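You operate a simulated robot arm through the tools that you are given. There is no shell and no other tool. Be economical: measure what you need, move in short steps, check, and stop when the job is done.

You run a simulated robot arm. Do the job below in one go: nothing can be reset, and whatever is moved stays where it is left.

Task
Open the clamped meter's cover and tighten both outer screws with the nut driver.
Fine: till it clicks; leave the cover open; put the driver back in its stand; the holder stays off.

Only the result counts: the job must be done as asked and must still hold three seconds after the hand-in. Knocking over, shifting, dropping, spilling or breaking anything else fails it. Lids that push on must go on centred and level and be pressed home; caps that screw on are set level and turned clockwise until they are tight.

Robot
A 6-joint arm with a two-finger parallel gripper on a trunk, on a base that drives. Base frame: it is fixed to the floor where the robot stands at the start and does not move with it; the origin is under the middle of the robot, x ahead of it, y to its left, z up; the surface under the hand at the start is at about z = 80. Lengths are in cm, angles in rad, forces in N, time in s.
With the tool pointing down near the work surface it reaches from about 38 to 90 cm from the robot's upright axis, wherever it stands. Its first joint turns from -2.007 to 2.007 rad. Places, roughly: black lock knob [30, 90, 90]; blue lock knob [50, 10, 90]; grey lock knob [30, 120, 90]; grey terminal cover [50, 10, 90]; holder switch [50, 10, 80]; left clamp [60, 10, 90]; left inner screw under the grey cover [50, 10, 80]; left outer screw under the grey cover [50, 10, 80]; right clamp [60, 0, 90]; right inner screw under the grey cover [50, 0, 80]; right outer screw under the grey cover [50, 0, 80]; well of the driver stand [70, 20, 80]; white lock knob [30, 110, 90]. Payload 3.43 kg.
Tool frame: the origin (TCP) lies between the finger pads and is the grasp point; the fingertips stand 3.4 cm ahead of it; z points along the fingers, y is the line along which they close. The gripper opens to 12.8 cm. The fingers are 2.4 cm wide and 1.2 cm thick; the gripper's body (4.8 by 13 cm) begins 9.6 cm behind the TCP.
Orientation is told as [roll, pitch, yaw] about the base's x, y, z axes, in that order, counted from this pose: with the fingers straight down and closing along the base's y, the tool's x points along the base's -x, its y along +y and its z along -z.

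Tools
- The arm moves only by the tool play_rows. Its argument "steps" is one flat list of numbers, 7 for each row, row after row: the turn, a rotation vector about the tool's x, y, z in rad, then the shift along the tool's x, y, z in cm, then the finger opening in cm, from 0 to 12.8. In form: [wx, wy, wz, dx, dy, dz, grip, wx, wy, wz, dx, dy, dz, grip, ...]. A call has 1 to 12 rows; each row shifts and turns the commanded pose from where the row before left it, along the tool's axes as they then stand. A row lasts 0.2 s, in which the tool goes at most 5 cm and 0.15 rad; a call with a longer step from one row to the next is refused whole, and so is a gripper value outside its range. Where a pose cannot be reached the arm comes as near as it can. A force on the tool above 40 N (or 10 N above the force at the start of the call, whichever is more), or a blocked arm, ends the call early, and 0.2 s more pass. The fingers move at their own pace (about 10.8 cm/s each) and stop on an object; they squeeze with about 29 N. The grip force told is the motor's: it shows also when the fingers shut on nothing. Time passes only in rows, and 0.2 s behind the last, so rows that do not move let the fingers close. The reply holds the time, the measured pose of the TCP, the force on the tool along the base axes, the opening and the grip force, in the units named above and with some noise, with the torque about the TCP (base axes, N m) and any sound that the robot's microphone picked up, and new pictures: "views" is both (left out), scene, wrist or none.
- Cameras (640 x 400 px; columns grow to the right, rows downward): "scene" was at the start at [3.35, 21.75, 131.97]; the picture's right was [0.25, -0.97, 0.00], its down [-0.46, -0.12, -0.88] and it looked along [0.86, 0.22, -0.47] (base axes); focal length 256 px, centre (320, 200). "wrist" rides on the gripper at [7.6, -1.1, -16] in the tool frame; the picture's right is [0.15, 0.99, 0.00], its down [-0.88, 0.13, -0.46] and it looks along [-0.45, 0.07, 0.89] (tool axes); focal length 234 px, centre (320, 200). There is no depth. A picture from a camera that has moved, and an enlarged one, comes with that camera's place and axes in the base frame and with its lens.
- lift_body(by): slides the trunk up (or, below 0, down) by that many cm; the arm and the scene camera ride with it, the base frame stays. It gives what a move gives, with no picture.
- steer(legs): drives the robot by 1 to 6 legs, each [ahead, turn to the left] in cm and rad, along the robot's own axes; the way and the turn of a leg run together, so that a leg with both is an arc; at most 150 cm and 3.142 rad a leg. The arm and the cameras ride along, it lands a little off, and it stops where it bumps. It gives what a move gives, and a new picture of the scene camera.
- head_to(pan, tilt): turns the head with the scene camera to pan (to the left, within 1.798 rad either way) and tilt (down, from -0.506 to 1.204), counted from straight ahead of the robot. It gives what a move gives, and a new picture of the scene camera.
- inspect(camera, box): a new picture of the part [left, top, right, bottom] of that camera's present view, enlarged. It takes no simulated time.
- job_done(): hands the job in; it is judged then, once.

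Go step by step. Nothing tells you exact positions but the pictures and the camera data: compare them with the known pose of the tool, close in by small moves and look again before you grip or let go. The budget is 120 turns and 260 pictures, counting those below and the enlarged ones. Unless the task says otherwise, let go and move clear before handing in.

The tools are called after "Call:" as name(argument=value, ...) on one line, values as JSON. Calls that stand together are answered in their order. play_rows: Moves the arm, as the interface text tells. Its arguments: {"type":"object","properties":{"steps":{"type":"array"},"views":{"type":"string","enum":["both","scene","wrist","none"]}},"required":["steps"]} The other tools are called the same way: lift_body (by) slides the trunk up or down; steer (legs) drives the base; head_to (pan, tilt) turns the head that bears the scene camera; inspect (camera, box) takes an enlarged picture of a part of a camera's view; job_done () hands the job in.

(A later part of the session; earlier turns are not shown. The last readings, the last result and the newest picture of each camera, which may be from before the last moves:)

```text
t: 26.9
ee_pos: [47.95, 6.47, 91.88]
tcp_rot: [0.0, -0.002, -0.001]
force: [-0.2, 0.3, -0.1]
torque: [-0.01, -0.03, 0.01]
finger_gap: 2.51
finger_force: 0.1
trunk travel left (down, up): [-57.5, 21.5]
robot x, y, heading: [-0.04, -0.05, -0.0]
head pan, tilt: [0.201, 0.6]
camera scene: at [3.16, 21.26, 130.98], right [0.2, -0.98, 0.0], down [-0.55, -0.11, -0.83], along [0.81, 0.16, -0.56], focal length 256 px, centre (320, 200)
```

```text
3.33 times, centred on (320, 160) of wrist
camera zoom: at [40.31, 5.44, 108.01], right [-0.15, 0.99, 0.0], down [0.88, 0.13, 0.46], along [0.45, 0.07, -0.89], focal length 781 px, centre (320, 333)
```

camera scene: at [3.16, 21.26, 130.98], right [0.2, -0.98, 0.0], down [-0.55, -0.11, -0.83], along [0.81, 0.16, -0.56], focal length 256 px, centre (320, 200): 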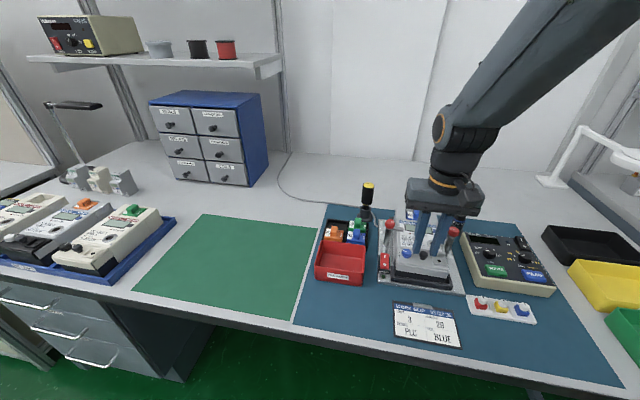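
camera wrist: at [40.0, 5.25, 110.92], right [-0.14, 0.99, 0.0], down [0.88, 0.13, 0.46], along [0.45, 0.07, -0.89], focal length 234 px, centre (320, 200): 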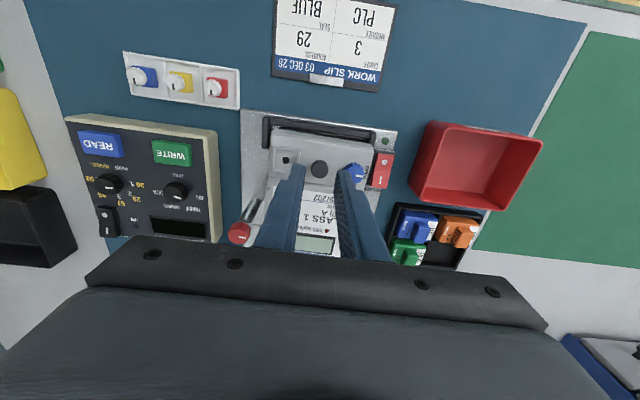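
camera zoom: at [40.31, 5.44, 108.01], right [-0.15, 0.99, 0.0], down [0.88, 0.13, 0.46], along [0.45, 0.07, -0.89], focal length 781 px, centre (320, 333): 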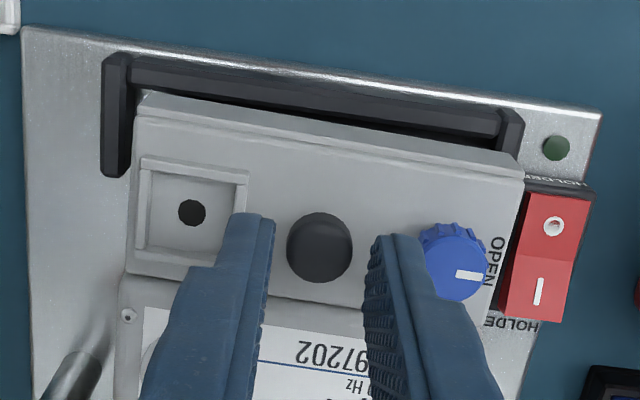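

Call:
play_rows(steps=[0, 0, 0, 0.5, 0.05, 0, 2.5, 0, 0, 0, 0, 0, 0.5, 2.5, 0, 0, 0, 0, 0, 0.4, 2.5, 0, 0, 0, 0, 0, 0, 0.5, 0, 0, 0, 0, 0, 0, 0.5, 0, 0, 0, 0, 0, 0, 0.5], views="none")

Call:
play_rows(steps=[0, 0, 0, -0.1, 0, -0.12, 0.5, 0, 0, 0, -0.1, 0, -0.12, 0.5, 0, 0, 0, -0.1, 0, -0.12, 0.5, 0, 0, 0, 0, 0, 0, 0.5, 0, 0, 0, 0, 0, 0, 0.5], views="none")

Call:
inspect(camera="scene", box=[370, 220, 460, 290])

Call:
inspect(camera="wrist", box=[240, 100, 400, 220])

```text
t: 28.3
ee_pos: [47.41, 6.56, 91.05]
tcp_rot: [0.0, 0.0, -0.002]
force: [-0.1, -10.7, 6.1]
torque: [-0.5, -0.08, -0.05]
finger_gap: 1.68
finger_force: 29.4
trunk travel left (down, up): [-57.5, 21.5]
robot x, y, heading: [-0.07, -0.21, 0.001]
head pan, tilt: [0.201, 0.6]
```

```text
t: 29.5
ee_pos: [47.67, 6.38, 91.46]
tcp_rot: [0.0, 0.002, -0.001]
force: [-10.4, -10.1, -10.2]
torque: [-0.47, 0.93, -0.06]
finger_gap: 1.68
finger_force: 28.9
trunk travel left (down, up): [-57.5, 21.5]
robot x, y, heading: [0.07, -0.16, -0.003]
head pan, tilt: [0.201, 0.6]
```

```text
5.71 times, centred on (415, 255) of scene
camera zoom: at [3.16, 21.21, 130.99], right [0.2, -0.98, 0.0], down [-0.55, -0.11, -0.83], along [0.81, 0.16, -0.56], focal length 1461 px, centre (-223, -114)
```

zoom: 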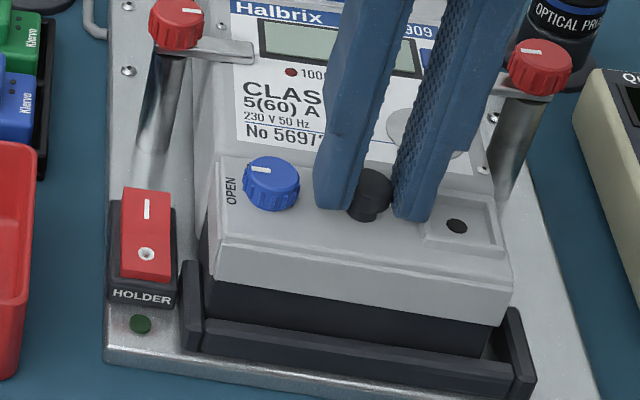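

```text
3.33 times, centred on (320, 160) of wrist
camera zoom: at [40.06, 5.43, 107.51], right [-0.15, 0.99, 0.0], down [0.88, 0.13, 0.45], along [0.45, 0.07, -0.89], focal length 781 px, centre (320, 333)
```

zoom: 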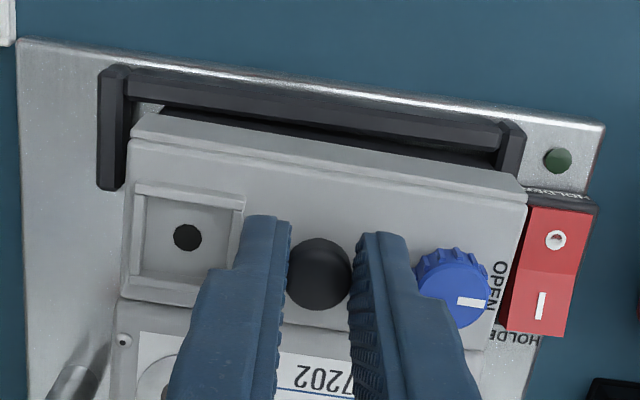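

Up-and-back holds firm with no cover movement. I try the other swing direction, up and towards the robot.

Call:
play_rows(steps=[0, 0, 0, 0.3, -0.12, 0.2, 0.5, 0, 0, 0, 0.1, 0, -0.15, 0.5, 0, 0, 0, 0.15, 0, -0.2, 0.5, 0, 0, 0, 0.15, 0, -0.2, 0.5, 0, 0, 0, 0, 0, 0, 0.5, 0, 0, 0, 0, 0, 0, 0.5], views="none")

Call:
inspect(camera="scene", box=[370, 220, 460, 290])

Call:
inspect(camera="wrist", box=[240, 100, 400, 220])

```text
t: 30.9
ee_pos: [46.95, 6.5, 91.9]
tcp_rot: [0.003, 0.001, 0.0]
force: [-1.6, 2.4, -17.5]
torque: [0.17, 0.23, 0.03]
finger_gap: 1.71
finger_force: 28.9
trunk travel left (down, up): [-57.5, 21.5]
robot x, y, heading: [0.09, -0.22, 0.004]
head pan, tilt: [0.201, 0.6]
```

```text
5.71 times, centred on (415, 255) of scene
camera zoom: at [3.22, 21.27, 130.97], right [0.2, -0.98, 0.0], down [-0.55, -0.11, -0.82], along [0.81, 0.16, -0.57], focal length 1461 px, centre (-223, -114)
```

zoom: 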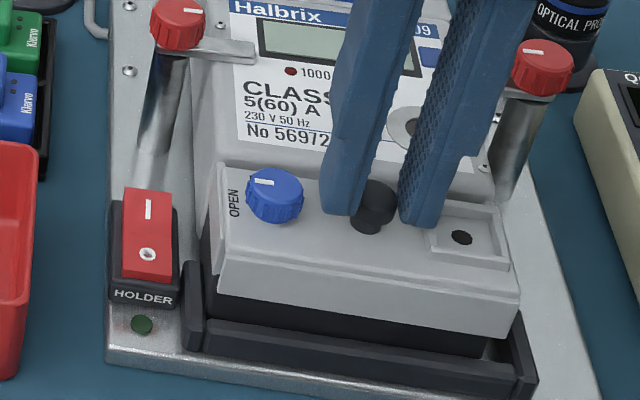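

```text
3.33 times, centred on (320, 160) of wrist
camera zoom: at [39.42, 5.4, 107.88], right [-0.15, 0.99, 0.0], down [0.88, 0.13, 0.45], along [0.45, 0.07, -0.89], focal length 781 px, centre (320, 333)
```

zoom: 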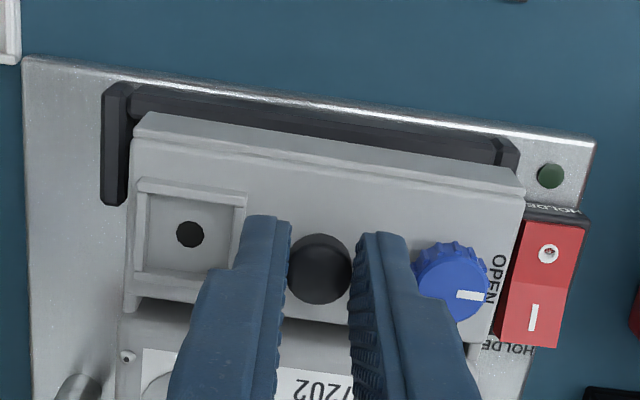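

The cover moved: it swings towards the robot, with the hinge at the front and low. I follow on, mostly pulling towards the robot.

Call:
play_rows(steps=[0, 0, 0, 0.2, 0, 0.2, 0.5, 0, 0, 0, 0.25, 0, 0, 0.5, 0, 0, 0, 0.25, 0, 0, 0.5, 0, 0, 0, 0.25, 0, 0, 0.5, 0, 0, 0, 0, 0, 0, 0.5], views="none")

Call:
inspect(camera="scene", box=[370, 220, 460, 290])

Call:
inspect(camera="wrist", box=[240, 100, 400, 220])

```text
t: 32.1
ee_pos: [45.97, 6.54, 91.6]
tcp_rot: [0.002, 0.0, 0.0]
force: [0.5, 0.1, 1.6]
torque: [0.03, -0.8, -0.02]
finger_gap: 1.69
finger_force: 28.9
trunk travel left (down, up): [-57.5, 21.5]
robot x, y, heading: [-0.17, -0.29, -0.003]
head pan, tilt: [0.201, 0.6]
```

```text
5.71 times, centred on (415, 255) of scene
camera zoom: at [3.17, 21.25, 130.98], right [0.2, -0.98, 0.0], down [-0.55, -0.11, -0.83], along [0.81, 0.16, -0.56], focal length 1461 px, centre (-223, -114)
```

zoom: 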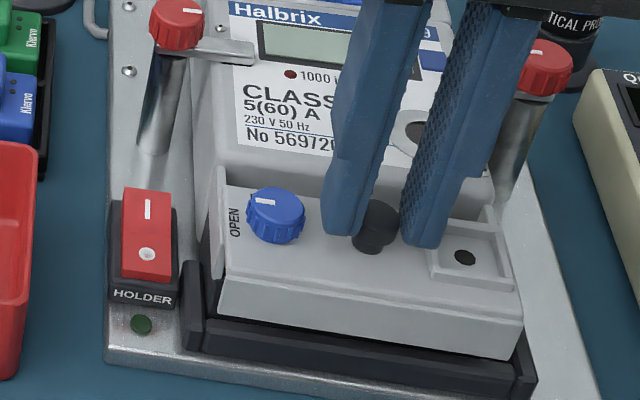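

```text
3.33 times, centred on (320, 160) of wrist
camera zoom: at [38.47, 5.37, 107.71], right [-0.15, 0.99, 0.0], down [0.88, 0.13, 0.46], along [0.45, 0.07, -0.89], focal length 781 px, centre (320, 333)
```

zoom: 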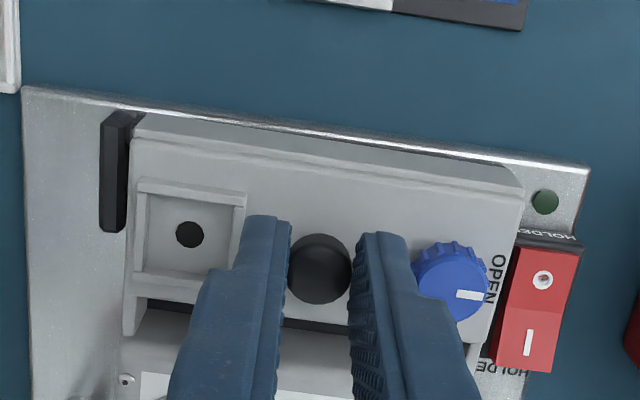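

The cover follows freely now. I carry on along the arc towards the robot in small steps.

Call:
play_rows(steps=[0, 0, 0, 0.4, 0, -0.1, 0.5, 0, 0, 0, 0.4, 0, -0.08, 0.5, 0, 0, 0, 0.4, 0, -0.06, 0.5, 0, 0, 0, 0.4, 0, -0.03, 0.5, 0, 0, 0, 0.4, 0, 0, 0.5, 0, 0, 0, 0, 0, 0, 0.5], views="scene")

Call:
inspect(camera="scene", box=[370, 220, 460, 290])

Call:
inspect(camera="wrist", box=[240, 100, 400, 220])

```text
t: 33.5
ee_pos: [43.94, 6.5, 91.88]
tcp_rot: [0.001, 0.001, -0.001]
force: [-0.5, -0.5, -10.7]
torque: [0.1, 0.08, -0.01]
finger_gap: 1.69
finger_force: 29.2
trunk travel left (down, up): [-57.5, 21.5]
robot x, y, heading: [0.17, 0.0, -0.002]
head pan, tilt: [0.201, 0.6]
camera scene: at [3.21, 21.25, 130.98], right [0.2, -0.98, 0.0], down [-0.55, -0.11, -0.82], along [0.81, 0.16, -0.57], focal length 256 px, centre (320, 200)
```

scene: 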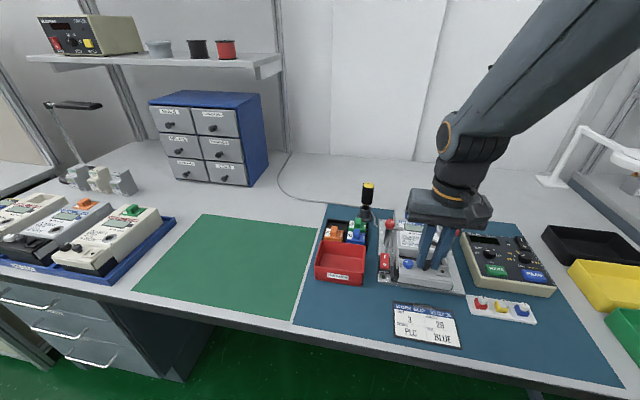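

```text
5.71 times, centred on (415, 255) of scene
camera zoom: at [3.21, 21.25, 130.98], right [0.2, -0.98, 0.0], down [-0.55, -0.11, -0.82], along [0.81, 0.16, -0.57], focal length 1461 px, centre (-223, -114)
```

zoom: 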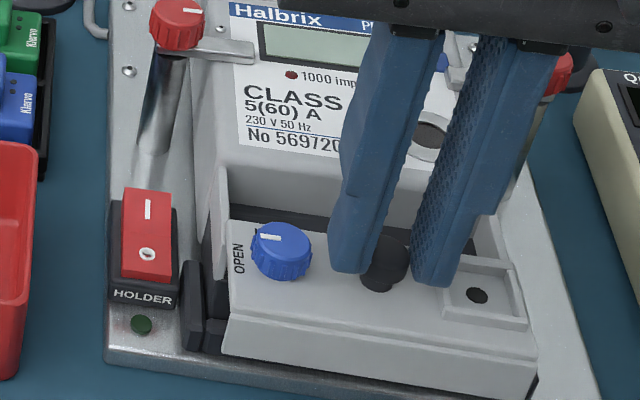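

```text
3.33 times, centred on (320, 160) of wrist
camera zoom: at [36.47, 5.36, 107.95], right [-0.15, 0.99, 0.0], down [0.88, 0.13, 0.45], along [0.45, 0.07, -0.89], focal length 781 px, centre (320, 333)
```

zoom: 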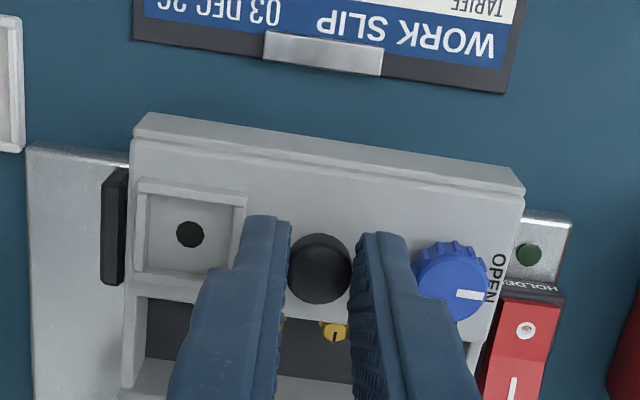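

It is a sliding cover: it stays level, and brass screws already show behind it. I keep sliding it straight towards the robot.

Call:
play_rows(steps=[0, 0, 0, 0.4, 0, 0.2, 0.5, 0, 0, 0, 0.4, 0, 0, 0.5, 0, 0, 0, 0.4, 0, 0, 0.5, 0, 0, 0, 0.4, 0, 0, 0.5, 0, 0, 0, 0.4, 0, 0, 0.5, 0, 0, 0, 0, 0, 0, 0.5], views="none")

Call:
inspect(camera="scene", box=[370, 220, 460, 290])

Call:
inspect(camera="wrist", box=[240, 100, 400, 220])

```text
t: 34.9
ee_pos: [42.11, 6.61, 91.65]
tcp_rot: [0.0, -0.002, -0.002]
force: [23.4, -0.9, 0.6]
torque: [-0.14, -0.83, 0.01]
finger_gap: 1.71
finger_force: 29.8
trunk travel left (down, up): [-57.5, 21.5]
robot x, y, heading: [0.26, -0.27, -0.002]
head pan, tilt: [0.201, 0.6]
```

```text
5.71 times, centred on (415, 255) of scene
camera zoom: at [3.28, 21.24, 130.98], right [0.2, -0.98, 0.0], down [-0.55, -0.11, -0.82], along [0.81, 0.16, -0.57], focal length 1461 px, centre (-223, -114)
```

zoom: 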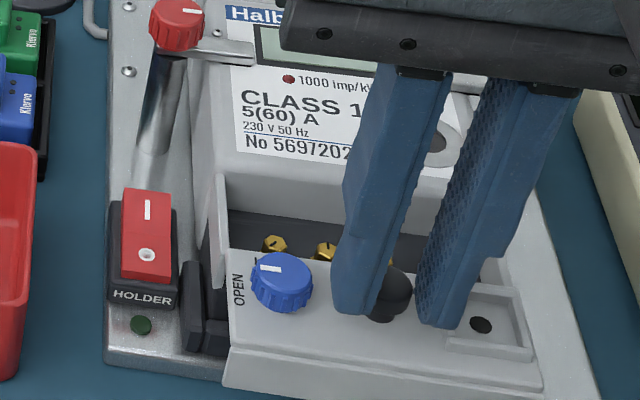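

```text
3.33 times, centred on (320, 160) of wrist
camera zoom: at [34.62, 5.38, 107.8], right [-0.15, 0.99, 0.0], down [0.88, 0.13, 0.46], along [0.45, 0.07, -0.89], focal length 781 px, centre (320, 333)
```

zoom: 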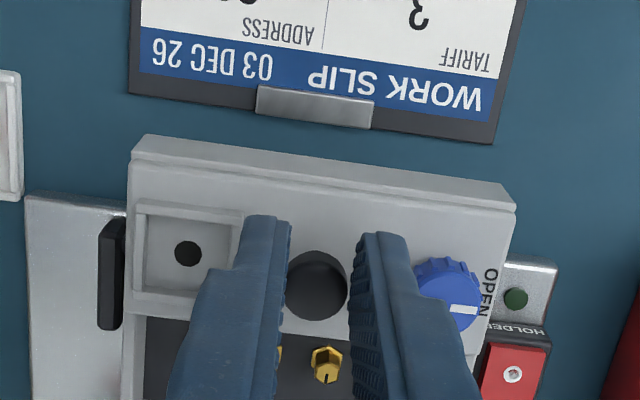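

There is 23 N against the pull, so the cover is at its end stop. I let go, raise, and look at the screws.

Call:
play_rows(steps=[0, 0, 0, -0.2, 0, 0, 0.5, 0, 0, 0, 0, 0, 0, 2.6, 0, 0, 0, 0, 0, 0, 2.6, 0, 0, 0, 0, 0, -3, 2.6, 0, 0, 0, 0, 0, -5, 4, 0, 0, 0, -4, 2, -5, 6, 0, 0, 0, -2, 2, -3, 6, 0, 0, 0, 0, 0, 0, 6], views="wrist")

Call:
inspect(camera="scene", box=[370, 220, 460, 290])

Call:
inspect(camera="wrist", box=[240, 60, 400, 180])

```text
refused: row 6 steps farther than a row can; nothing moved
```

```text
5.71 times, centred on (415, 255) of scene
camera zoom: at [3.28, 21.24, 130.98], right [0.2, -0.98, 0.0], down [-0.55, -0.11, -0.82], along [0.81, 0.16, -0.57], focal length 1461 px, centre (-223, -114)
```

zoom: 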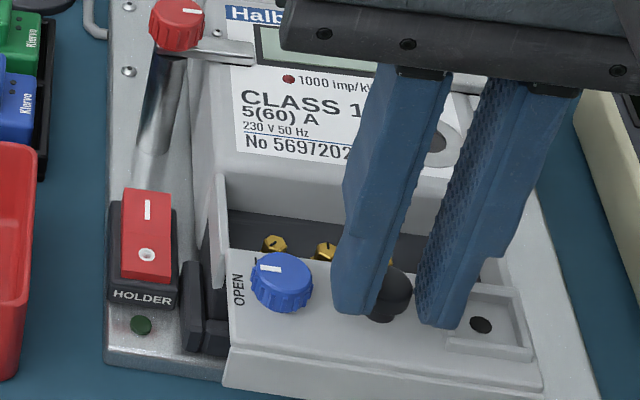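

```text
3.33 times, centred on (320, 120) of wrist
camera zoom: at [34.62, 5.38, 107.8], right [-0.15, 0.99, 0.0], down [0.88, 0.13, 0.46], along [0.45, 0.07, -0.89], focal length 781 px, centre (320, 467)
```

zoom: 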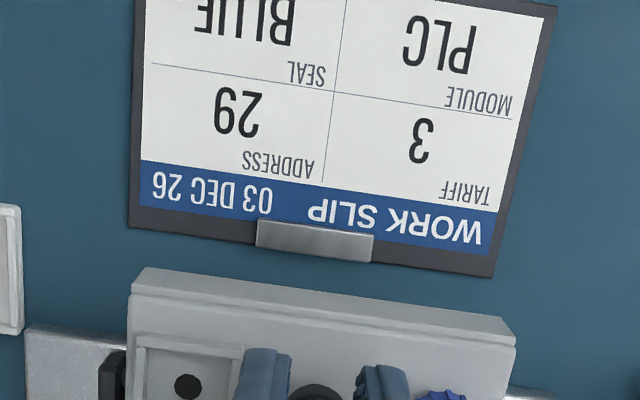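

One row was too long; I resend it with shorter steps.

Call:
play_rows(steps=[0, 0, 0, -0.2, 0, 0, 0.5, 0, 0, 0, 0, 0, 0, 2.6, 0, 0, 0, 0, 0, 0, 2.6, 0, 0, 0, 0, 0, -3, 2.6, 0, 0, 0, 0, 0, -4.5, 4, 0, 0, 0, -1, 1, -4, 6, 0, 0, 0, -1, 1, -4, 6, 0, 0, 0, 0, 0, 0, 6], views="wrist")

Call:
inspect(camera="scene", box=[370, 220, 460, 290])

Call:
inspect(camera="wrist", box=[240, 110, 400, 230])

```text
t: 36.7
ee_pos: [44.16, 8.48, 107.22]
tcp_rot: [-0.001, 0.0, -0.001]
force: [-0.5, -0.7, -0.3]
torque: [0.04, 0.0, -0.01]
finger_gap: 5.98
finger_force: 0.2
trunk travel left (down, up): [-57.5, 21.5]
robot x, y, heading: [-0.06, -0.34, -0.005]
head pan, tilt: [0.201, 0.6]
camera wrist: at [36.59, 7.34, 123.32], right [-0.15, 0.99, 0.0], down [0.88, 0.13, 0.46], along [0.45, 0.07, -0.89], focal length 234 px, centre (320, 200)
```

wrist: 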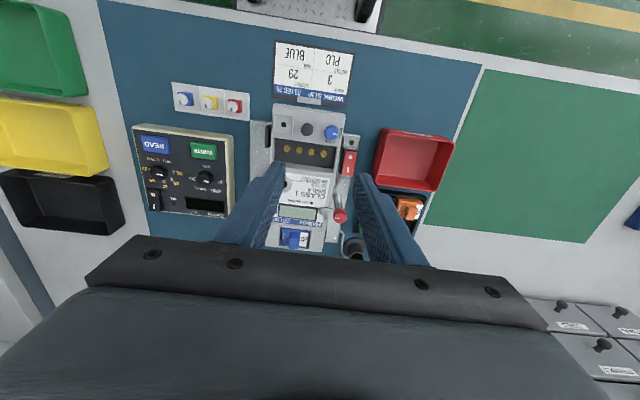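

```text
5.71 times, centred on (415, 255) of scene
camera zoom: at [3.17, 21.25, 130.98], right [0.2, -0.98, 0.0], down [-0.55, -0.11, -0.83], along [0.81, 0.16, -0.56], focal length 1461 px, centre (-223, -114)
```

zoom: 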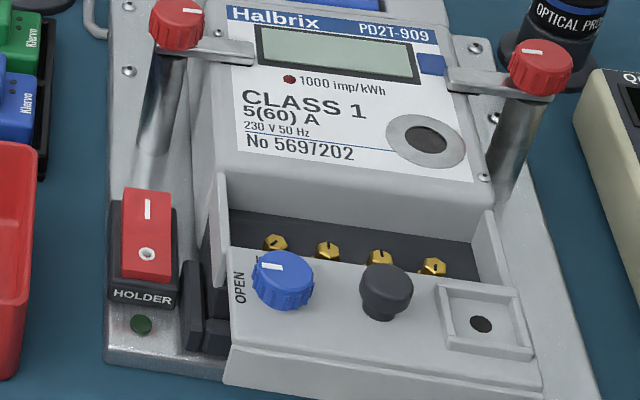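

```text
3.33 times, centred on (320, 170) of wrist
camera zoom: at [36.59, 7.34, 123.32], right [-0.15, 0.99, 0.0], down [0.88, 0.13, 0.46], along [0.45, 0.07, -0.89], focal length 781 px, centre (320, 300)
```

zoom: 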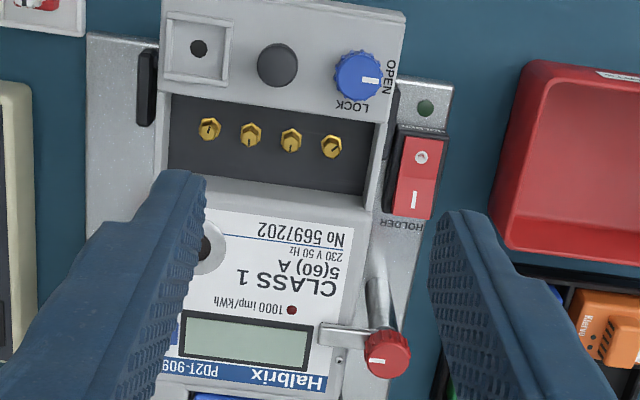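

The cover is open and all four brass screws are visible; the outer ones are near (47, 9.5) and (47, 3.5), z about 86. Next I go above the driver, estimated at (69.3, 20.4) with its top at z of about 92.

Call:
play_rows(steps=[0, 0, 0, -4.1, 2, 0, 7, 0, 0, 0, -4.1, 2, 0, 7, 0, 0, 0, -4.1, 2, 0, 7, 0, 0, 0, -4.1, 2, 0.5, 7, 0, 0, 0, -4.1, 2, 1.0, 7, 0, 0, 0, -4.1, 2, 1.0, 7, 0, 0, 0, 0, 0, 0, 7, 0, 0, 0, 0, 0, 0, 7], views="both")

Call:
inspect(camera="wrist", box=[240, 100, 400, 200])

Call:
inspect(camera="scene", box=[320, 140, 420, 240])

```text
t: 38.5
ee_pos: [68.87, 20.43, 104.79]
tcp_rot: [0.0, -0.001, -0.001]
force: [0.0, -0.2, -0.8]
torque: [0.03, -0.02, 0.02]
finger_gap: 7.02
finger_force: 0.1
trunk travel left (down, up): [-57.5, 21.5]
robot x, y, heading: [0.27, -0.08, 0.001]
head pan, tilt: [0.201, 0.6]
camera scene: at [3.17, 21.25, 130.98], right [0.2, -0.98, 0.0], down [-0.55, -0.11, -0.83], along [0.81, 0.16, -0.56], focal length 256 px, centre (320, 200)
camera wrist: at [61.31, 19.36, 120.84], right [-0.15, 0.99, 0.0], down [0.88, 0.13, 0.46], along [0.45, 0.07, -0.89], focal length 234 px, centre (320, 200)
```

scene: 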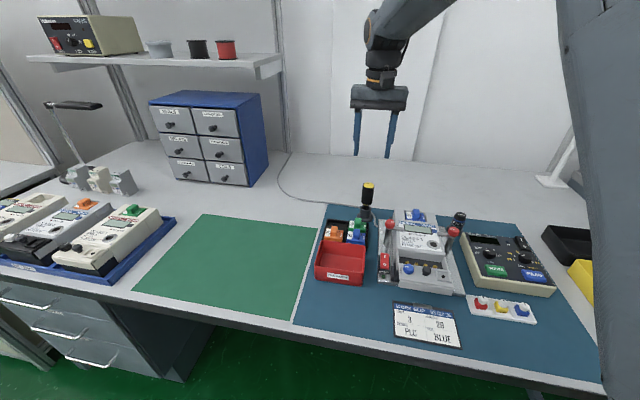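
wrist: 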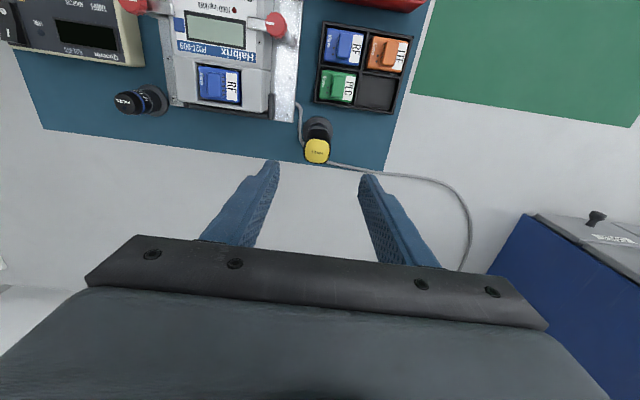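

```text
4.00 times, centred on (320, 150) of wrist
camera zoom: at [61.31, 19.36, 120.84], right [-0.15, 0.99, 0.0], down [0.88, 0.13, 0.46], along [0.45, 0.07, -0.89], focal length 937 px, centre (320, 400)
```

zoom: 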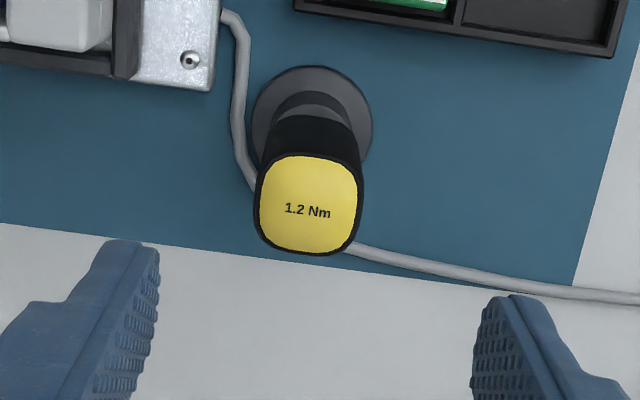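

```text
4.00 times, centred on (370, 190) of scene
camera zoom: at [3.17, 21.25, 130.98], right [0.2, -0.98, 0.0], down [-0.55, -0.11, -0.83], along [0.81, 0.16, -0.56], focal length 1022 px, centre (120, 240)
```

zoom: 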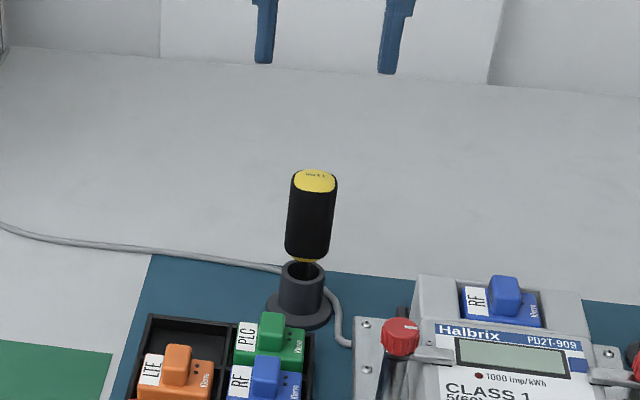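

It is a 1.2 Nm click driver standing upright, with a squarish handle aligned to the axes: centre (69.0, 20.25), top z about 92.7. I go down and grip it.

Call:
play_rows(steps=[0, 0, 0, -0.1, -0.2, 4, 6, 0, 0, 0, 0, 0, 4, 6, 0, 0, 0, 0, 0, 4, 5.5, 0, 0, 0, 0, 0, 2.6, 5, 0, 0, 0, 0, 0, 0, 5], views="wrist")

Call:
inspect(camera="scene", box=[320, 140, 420, 240])

```text
t: 39.7
ee_pos: [68.82, 20.21, 90.08]
tcp_rot: [-0.001, 0.001, -0.001]
force: [0.1, -0.1, -0.1]
torque: [0.0, 0.03, -0.01]
finger_gap: 4.99
finger_force: 0.0
trunk travel left (down, up): [-57.5, 21.5]
robot x, y, heading: [0.04, 0.03, 0.001]
head pan, tilt: [0.201, 0.6]
camera wrist: at [61.34, 19.15, 106.14], right [-0.15, 0.99, 0.0], down [0.88, 0.13, 0.46], along [0.45, 0.07, -0.89], focal length 234 px, centre (320, 200)
```

wrist: 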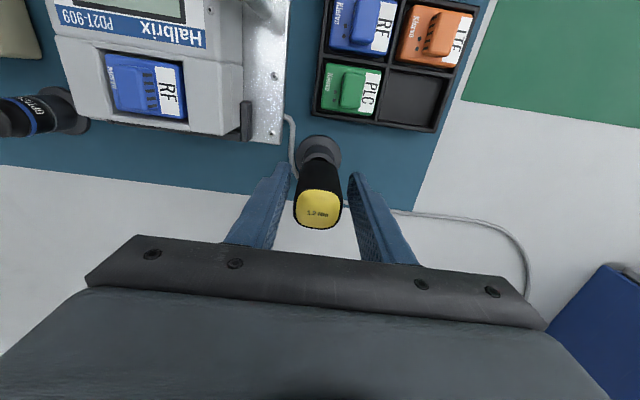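

```text
4.00 times, centred on (370, 190) of scene
camera zoom: at [3.17, 21.25, 130.98], right [0.2, -0.98, 0.0], down [-0.55, -0.11, -0.83], along [0.81, 0.16, -0.56], focal length 1022 px, centre (120, 240)
```

zoom: 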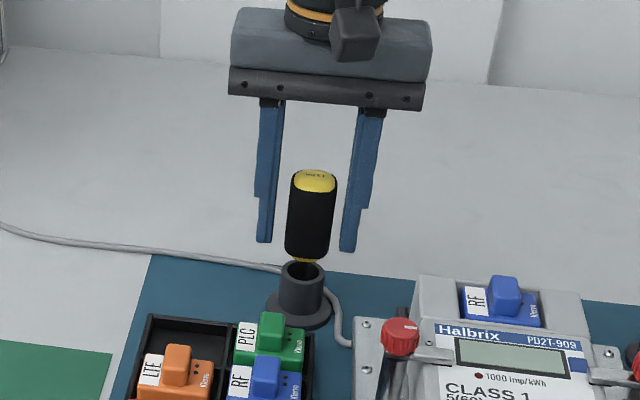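

Well centred. I close on the handle.

Call:
play_rows(steps=[0, 0, 0, 0, -0.05, 0, 1, 0, 0, 0, 0, 0, 0, 1, 0, 0, 0, 0, 0, 0, 1], views="none")

Call:
inspect(camera="scene", box=[320, 140, 420, 240])

```text
t: 40.5
ee_pos: [68.96, 20.15, 90.08]
tcp_rot: [0.0, -0.001, -0.003]
force: [1.1, -0.3, 0.2]
torque: [0.02, 0.0, 0.0]
finger_gap: 3.19
finger_force: 28.8
trunk travel left (down, up): [-57.5, 21.5]
robot x, y, heading: [-0.18, 0.01, 0.0]
head pan, tilt: [0.201, 0.6]
```

```text
4.00 times, centred on (370, 190) of scene
camera zoom: at [3.18, 21.25, 130.98], right [0.2, -0.98, 0.0], down [-0.55, -0.11, -0.83], along [0.81, 0.16, -0.56], focal length 1022 px, centre (120, 240)
```

zoom: 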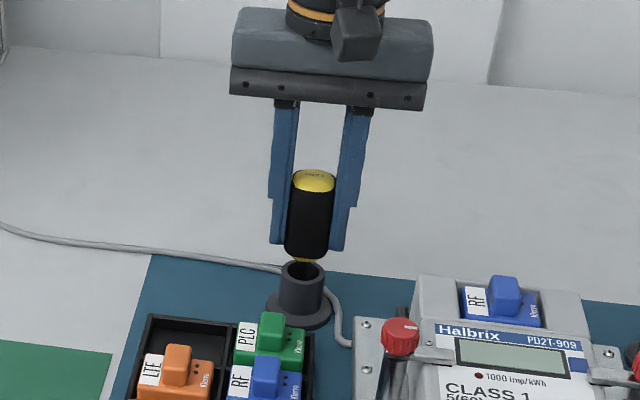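

Gripped (gap 3.19) at pose (68.96, 20.18, 90.08). I lift straight up out of the stand and look.

Call:
play_rows(steps=[0, 0, 0, 0, 0, -1, 1, 0, 0, 0, 0, 0, -2, 1, 0, 0, 0, 0, 0, -3, 1, 0, 0, 0, 0, 0, -3, 1, 0, 0, 0, 0, 0, -3, 1, 0, 0, 0, 0, 0, -3, 1, 0, 0, 0, 0, 0, 0, 1], views="wrist")

Call:
inspect(camera="scene", box=[320, 80, 420, 240])

```text
t: 42.1
ee_pos: [68.91, 20.25, 105.04]
tcp_rot: [0.0, 0.0, -0.001]
force: [0.4, 0.2, -0.3]
torque: [0.01, 0.01, 0.01]
finger_gap: 3.14
finger_force: 28.8
trunk travel left (down, up): [-57.5, 21.5]
robot x, y, heading: [0.01, -0.26, -0.002]
head pan, tilt: [0.201, 0.6]
camera wrist: at [61.37, 19.08, 121.11], right [-0.15, 0.99, 0.0], down [0.88, 0.13, 0.46], along [0.45, 0.07, -0.89], focal length 234 px, centre (320, 200)
```

wrist: 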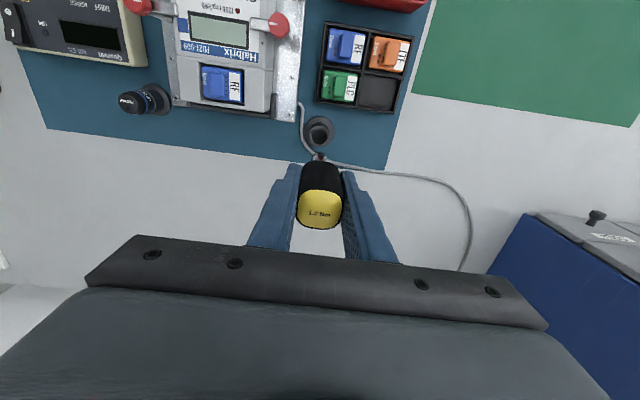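

```text
2.50 times, centred on (370, 160) of scene
camera zoom: at [3.18, 21.25, 130.98], right [0.2, -0.98, 0.0], down [-0.55, -0.11, -0.82], along [0.81, 0.16, -0.57], focal length 639 px, centre (195, 300)
```

zoom: 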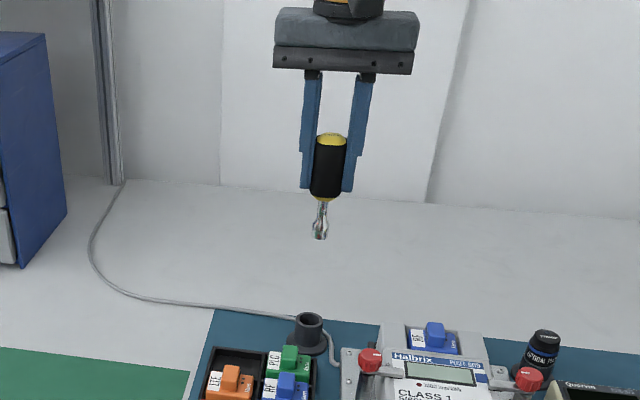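

The driver is out: its tip is about 10 cm below the TCP. I carry it above the left outer screw at (47.1, 9.5), then go lower to compare tip and screw.

Call:
play_rows(steps=[0, 0, 0, 4.38, -2.14, 0, 1, 0, 0, 0, 4.38, -2.14, 0, 1, 0, 0, 0, 4.38, -2.14, 0, 1, 0, 0, 0, 4.38, -2.14, 0, 1, 0, 0, 0, 4.38, -2.14, 0, 1, 0, 0, 0, 0, 0, 2, 1, 0, 0, 0, 0, 0, 2, 1, 0, 0, 0, 0, 0, 0, 1], views="wrist")

Call:
inspect(camera="wrist", box=[240, 90, 400, 190])

Call:
inspect(camera="scene", box=[370, 210, 460, 280])

```text
t: 43.9
ee_pos: [46.93, 9.44, 101.08]
tcp_rot: [0.0, -0.001, -0.001]
force: [0.3, 0.1, -1.4]
torque: [-0.01, 0.0, 0.01]
finger_gap: 3.17
finger_force: 29.2
trunk travel left (down, up): [-57.5, 21.5]
robot x, y, heading: [-0.11, -0.12, -0.003]
head pan, tilt: [0.201, 0.6]
camera wrist: at [39.37, 8.33, 117.05], right [-0.15, 0.99, 0.0], down [0.88, 0.13, 0.46], along [0.45, 0.07, -0.89], focal length 234 px, centre (320, 200)
```

wrist: 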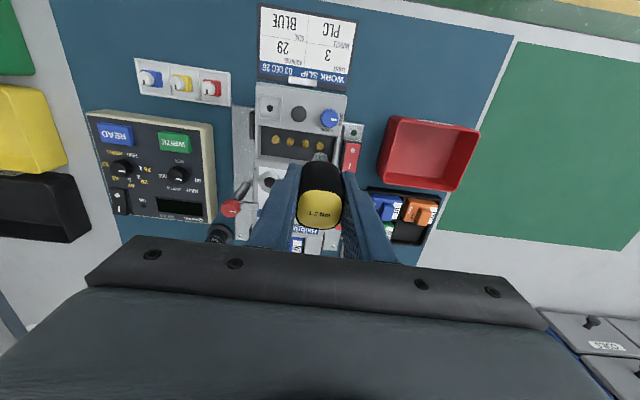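

```text
4.00 times, centred on (320, 140) of wrist
camera zoom: at [39.37, 8.33, 117.05], right [-0.15, 0.99, 0.0], down [0.88, 0.13, 0.46], along [0.45, 0.07, -0.89], focal length 937 px, centre (320, 440)
```

zoom: 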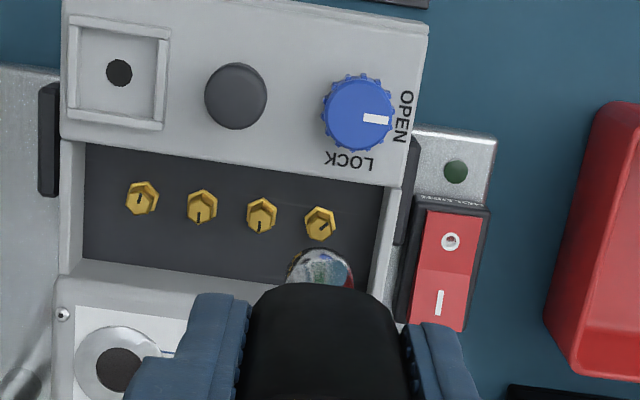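

```text
5.71 times, centred on (415, 245) of scene
camera zoom: at [3.17, 21.25, 130.98], right [0.2, -0.98, 0.0], down [-0.55, -0.11, -0.83], along [0.81, 0.16, -0.56], focal length 1461 px, centre (-223, -57)
```

zoom: 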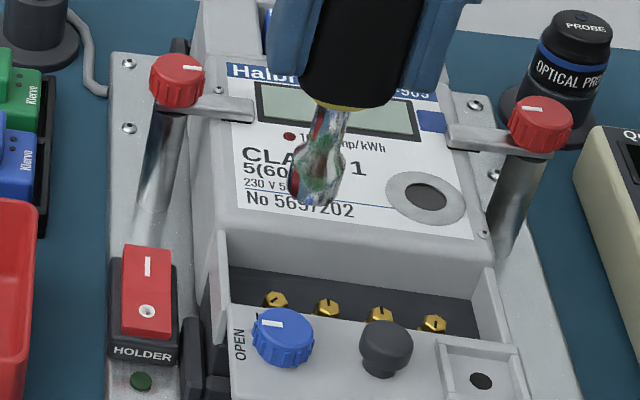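

I compare the socket and the screw: the screw sits slightly further out in x than the tip. I go down 3 cm and look again.

Call:
play_rows(steps=[0, 0, 0, -0.2, 0.05, 1.5, 1, 0, 0, 0, 0, 0, 1.2, 1, 0, 0, 0, 0, 0, 0, 1], views="none")

Call:
inspect(camera="wrist", box=[260, 110, 380, 185])

Call:
inspect(camera="scene", box=[380, 220, 450, 270])

```text
t: 44.7
ee_pos: [47.24, 9.54, 98.34]
tcp_rot: [0.0, 0.001, -0.001]
force: [0.1, 0.6, -0.6]
torque: [0.02, -0.01, -0.05]
finger_gap: 3.19
finger_force: 29.4
trunk travel left (down, up): [-57.5, 21.5]
robot x, y, heading: [-0.07, -0.1, 0.002]
head pan, tilt: [0.201, 0.6]
```

```text
5.33 times, centred on (320, 148) of wrist
camera zoom: at [39.59, 8.5, 114.42], right [-0.15, 0.99, 0.0], down [0.88, 0.13, 0.46], along [0.45, 0.07, -0.89], focal length 1249 px, centre (320, 480)
```

zoom: 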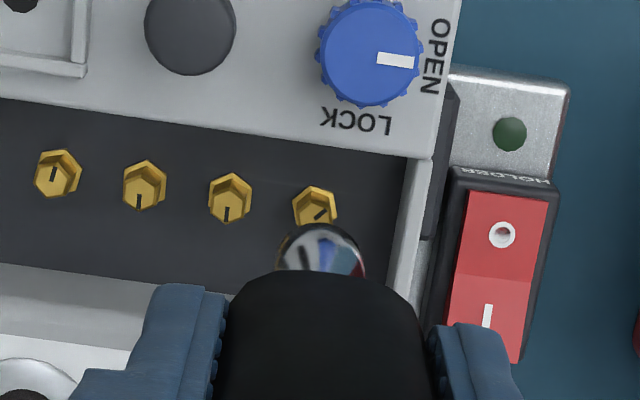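

```text
8.00 times, centred on (415, 245) of scene
camera zoom: at [3.17, 21.25, 130.98], right [0.2, -0.98, 0.0], down [-0.55, -0.11, -0.83], along [0.81, 0.16, -0.56], focal length 2045 px, centre (-440, -160)
```

zoom: 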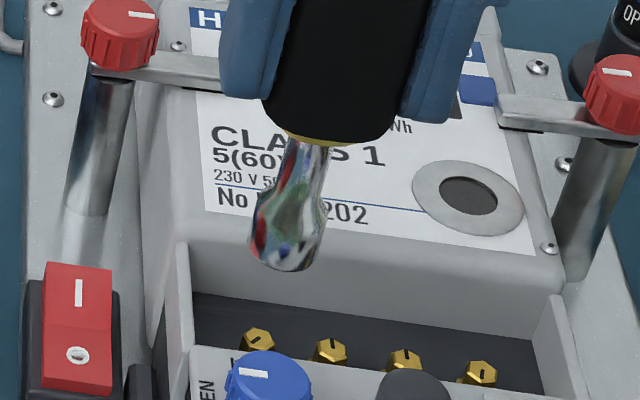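

Tip and screw nearly line up; the gap is about 3.2 cm vertically. I go down 2 cm and look again.

Call:
play_rows(steps=[0, 0, 0, 0.08, -0.05, 1, 1, 0, 0, 0, 0, 0, 1, 1, 0, 0, 0, 0, 0, 0, 1], views="none")

Call:
inspect(camera="wrist", box=[280, 120, 360, 170])

Call:
inspect(camera="scene", box=[390, 230, 446, 270])

```text
t: 45.5
ee_pos: [47.17, 9.29, 96.28]
tcp_rot: [0.001, 0.0, -0.002]
force: [0.6, 0.7, -1.4]
torque: [0.01, 0.0, 0.01]
finger_gap: 3.17
finger_force: 28.7
trunk travel left (down, up): [-57.5, 21.5]
robot x, y, heading: [-0.22, 0.19, 0.001]
head pan, tilt: [0.201, 0.6]
```

```text
8.00 times, centred on (320, 145) of wrist
camera zoom: at [39.51, 8.4, 112.42], right [-0.15, 0.99, 0.0], down [0.88, 0.13, 0.46], along [0.45, 0.07, -0.89], focal length 1873 px, centre (320, 640)
```

zoom: 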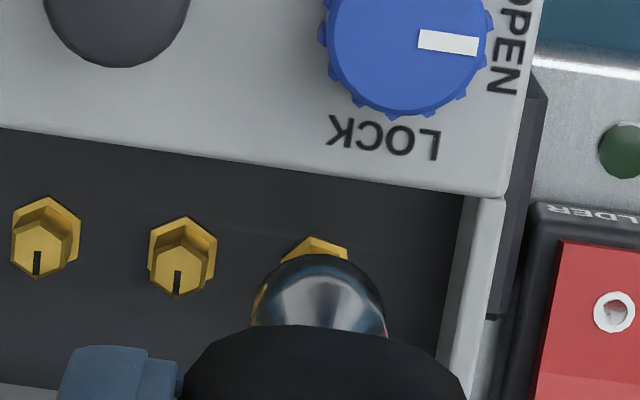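

```text
10.00 times, centred on (418, 250) of scene
camera zoom: at [3.17, 21.25, 130.98], right [0.2, -0.98, 0.0], down [-0.55, -0.11, -0.83], along [0.81, 0.16, -0.56], focal length 2556 px, centre (-660, -300)
```

zoom: 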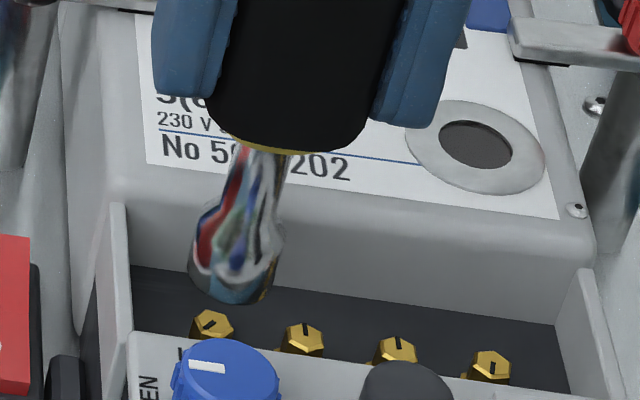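

Call:
play_rows(steps=[0, 0, 0, -0.1, 0.05, 0.3, 1, 0, 0, 0, 0, 0, 0.3, 1, 0, 0, 0, 0, 0, 0, 1], views="none")

Call:
inspect(camera="wrist", box=[280, 120, 360, 170])

Call:
inspect(camera="scene", box=[390, 240, 432, 270])

```text
t: 46.3
ee_pos: [47.24, 9.58, 95.77]
tcp_rot: [0.0, 0.001, -0.001]
force: [-0.8, -0.2, -1.7]
torque: [-0.01, -0.04, 0.02]
finger_gap: 3.16
finger_force: 28.7
trunk travel left (down, up): [-57.5, 21.5]
robot x, y, heading: [0.7, -0.1, 0.004]
head pan, tilt: [0.201, 0.6]
```

```text
8.00 times, centred on (320, 145) of wrist
camera zoom: at [39.68, 8.47, 111.85], right [-0.15, 0.99, 0.0], down [0.88, 0.13, 0.46], along [0.45, 0.07, -0.89], focal length 1873 px, centre (320, 640)
```

zoom: 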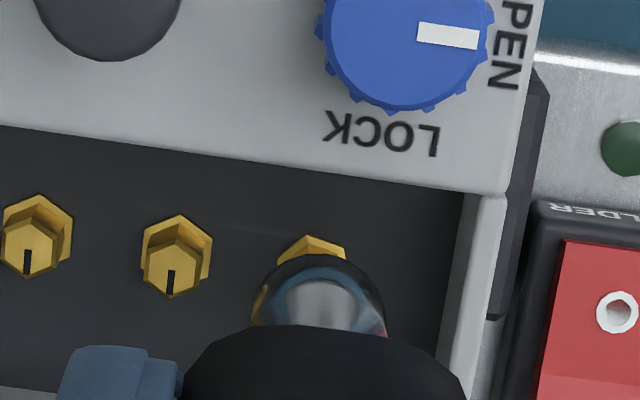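

```text
13.33 times, centred on (411, 255) of scene
camera zoom: at [3.17, 21.25, 130.98], right [0.2, -0.98, 0.0], down [-0.55, -0.11, -0.83], along [0.81, 0.16, -0.56], focal length 3408 px, centre (-893, -533)
```

zoom: 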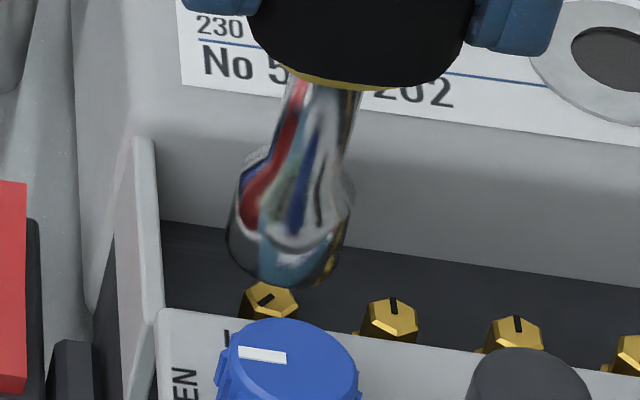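

In y the socket looks right, but x is less certain from this side. I rotate the tool by +90° (needed for the turning anyway) so that the wrist camera sees the x alignment directly.

Call:
play_rows(steps=[0, 0, 0, 0, 0, -0.5, 1, 0, 0, -0.143, 0, 0, 0, 1, 0, 0, -0.143, 0, 0, 0, 1, 0, 0, -0.143, 0, 0, 0, 1, 0, 0, -0.143, 0, 0, 0, 1, 0, 0, -0.143, 0, 0, 0, 1, 0, 0, -0.143, 0, 0, 0, 1, 0, 0, -0.143, 0, 0, 0, 1, 0, 0, -0.143, 0, 0, 0, 1, 0, 0, -0.143, 0, 0, 0, 1, 0, 0, -0.143, 0, 0, 0, 1, 0, 0, -0.143, 0, 0, 0, 1], views="none")

Call:
inspect(camera="wrist", box=[280, 120, 360, 170])

Call:
inspect(camera="scene", box=[390, 240, 432, 270])

```text
t: 48.9
ee_pos: [47.35, 9.51, 96.18]
tcp_rot: [-0.003, -0.001, 1.575]
force: [0.8, 0.7, -1.1]
torque: [0.01, -0.01, 0.0]
finger_gap: 3.17
finger_force: 28.9
trunk travel left (down, up): [-57.5, 21.5]
robot x, y, heading: [0.02, -0.06, 0.0]
head pan, tilt: [0.201, 0.6]
```

```text
8.00 times, centred on (320, 145) of wrist
camera zoom: at [48.42, 2.01, 112.35], right [-0.99, -0.15, 0.0], down [-0.13, 0.88, 0.46], along [-0.07, 0.45, -0.89], focal length 1873 px, centre (320, 640)
```

zoom: 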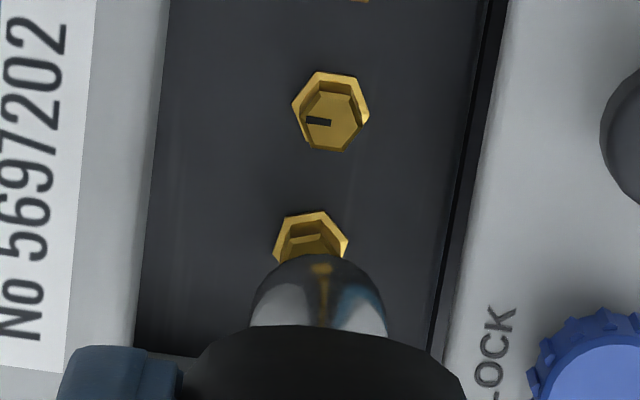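

```text
13.33 times, centred on (411, 255) of scene
camera zoom: at [3.17, 21.25, 130.98], right [0.2, -0.98, 0.0], down [-0.55, -0.11, -0.83], along [0.81, 0.16, -0.56], focal length 3408 px, centre (-893, -533)
```

zoom: 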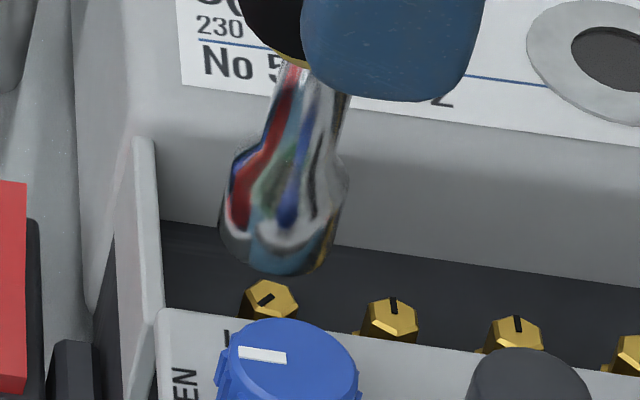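

Corrections are small: +0.09 in x and −0.06 in y. I apply them and lower gently to find contact.

Call:
play_rows(steps=[0, 0, 0, 0.06, -0.09, 0.6, 1, 0, 0, 0, 0, 0, 0.5, 1, 0, 0, 0, 0, 0, 0.2, 1, 0, 0, 0, 0, 0, 0.15, 1, 0, 0, 0, 0, 0, 0, 1], views="none")

Call:
inspect(camera="scene", box=[390, 240, 432, 270])

Call:
inspect(camera="wrist", box=[280, 120, 360, 170])

```text
t: 50.1
ee_pos: [47.36, 9.41, 94.69]
tcp_rot: [0.001, -0.002, 1.57]
force: [0.1, -0.2, -1.6]
torque: [-0.01, -0.03, -0.01]
finger_gap: 3.2
finger_force: 28.9
trunk travel left (down, up): [-57.5, 21.5]
robot x, y, heading: [0.1, -0.03, 0.001]
head pan, tilt: [0.201, 0.6]
```

```text
13.33 times, centred on (411, 255) of scene
camera zoom: at [3.17, 21.25, 130.98], right [0.2, -0.98, 0.0], down [-0.55, -0.11, -0.83], along [0.81, 0.16, -0.56], focal length 3408 px, centre (-893, -533)
```

zoom: 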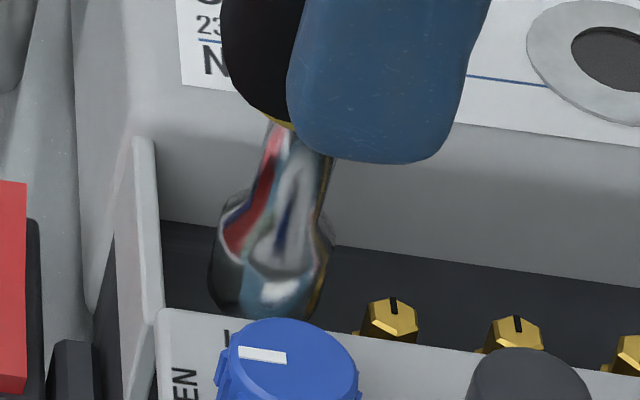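

```text
8.00 times, centred on (320, 145) of wrist
camera zoom: at [48.49, 1.93, 110.9], right [-0.99, -0.15, 0.0], down [-0.13, 0.88, 0.46], along [-0.07, 0.45, -0.89], focal length 1873 px, centre (320, 640)
```

zoom: 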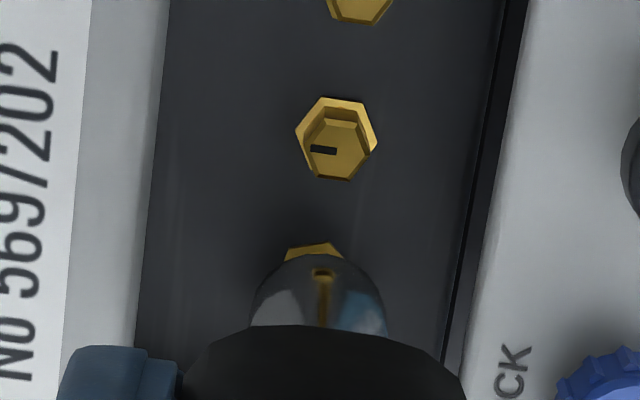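

Call:
play_rows(steps=[0, 0, 0, 0.05, 0, 0.2, 1, 0, 0, 0, 0, 0, 0.2, 1, 0, 0, 0, 0, 0, 0.2, 1, 0, 0, 0, 0, 0, 0, 1], views="none")

Call:
inspect(camera="scene", box=[390, 240, 432, 270])

```text
t: 51.1
ee_pos: [47.32, 9.4, 94.2]
tcp_rot: [-0.001, 0.001, 1.573]
force: [5.7, -1.3, -1.6]
torque: [0.18, -0.98, -0.02]
finger_gap: 3.16
finger_force: 28.8
trunk travel left (down, up): [-57.5, 21.5]
robot x, y, heading: [-0.15, -0.19, 0.002]
head pan, tilt: [0.201, 0.6]
```

```text
13.33 times, centred on (411, 255) of scene
camera zoom: at [3.11, 21.23, 130.98], right [0.2, -0.98, 0.0], down [-0.55, -0.11, -0.83], along [0.81, 0.16, -0.56], focal length 3408 px, centre (-893, -533)
```

zoom: 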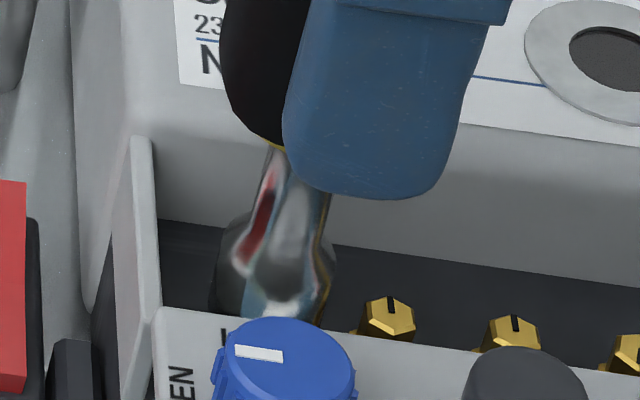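

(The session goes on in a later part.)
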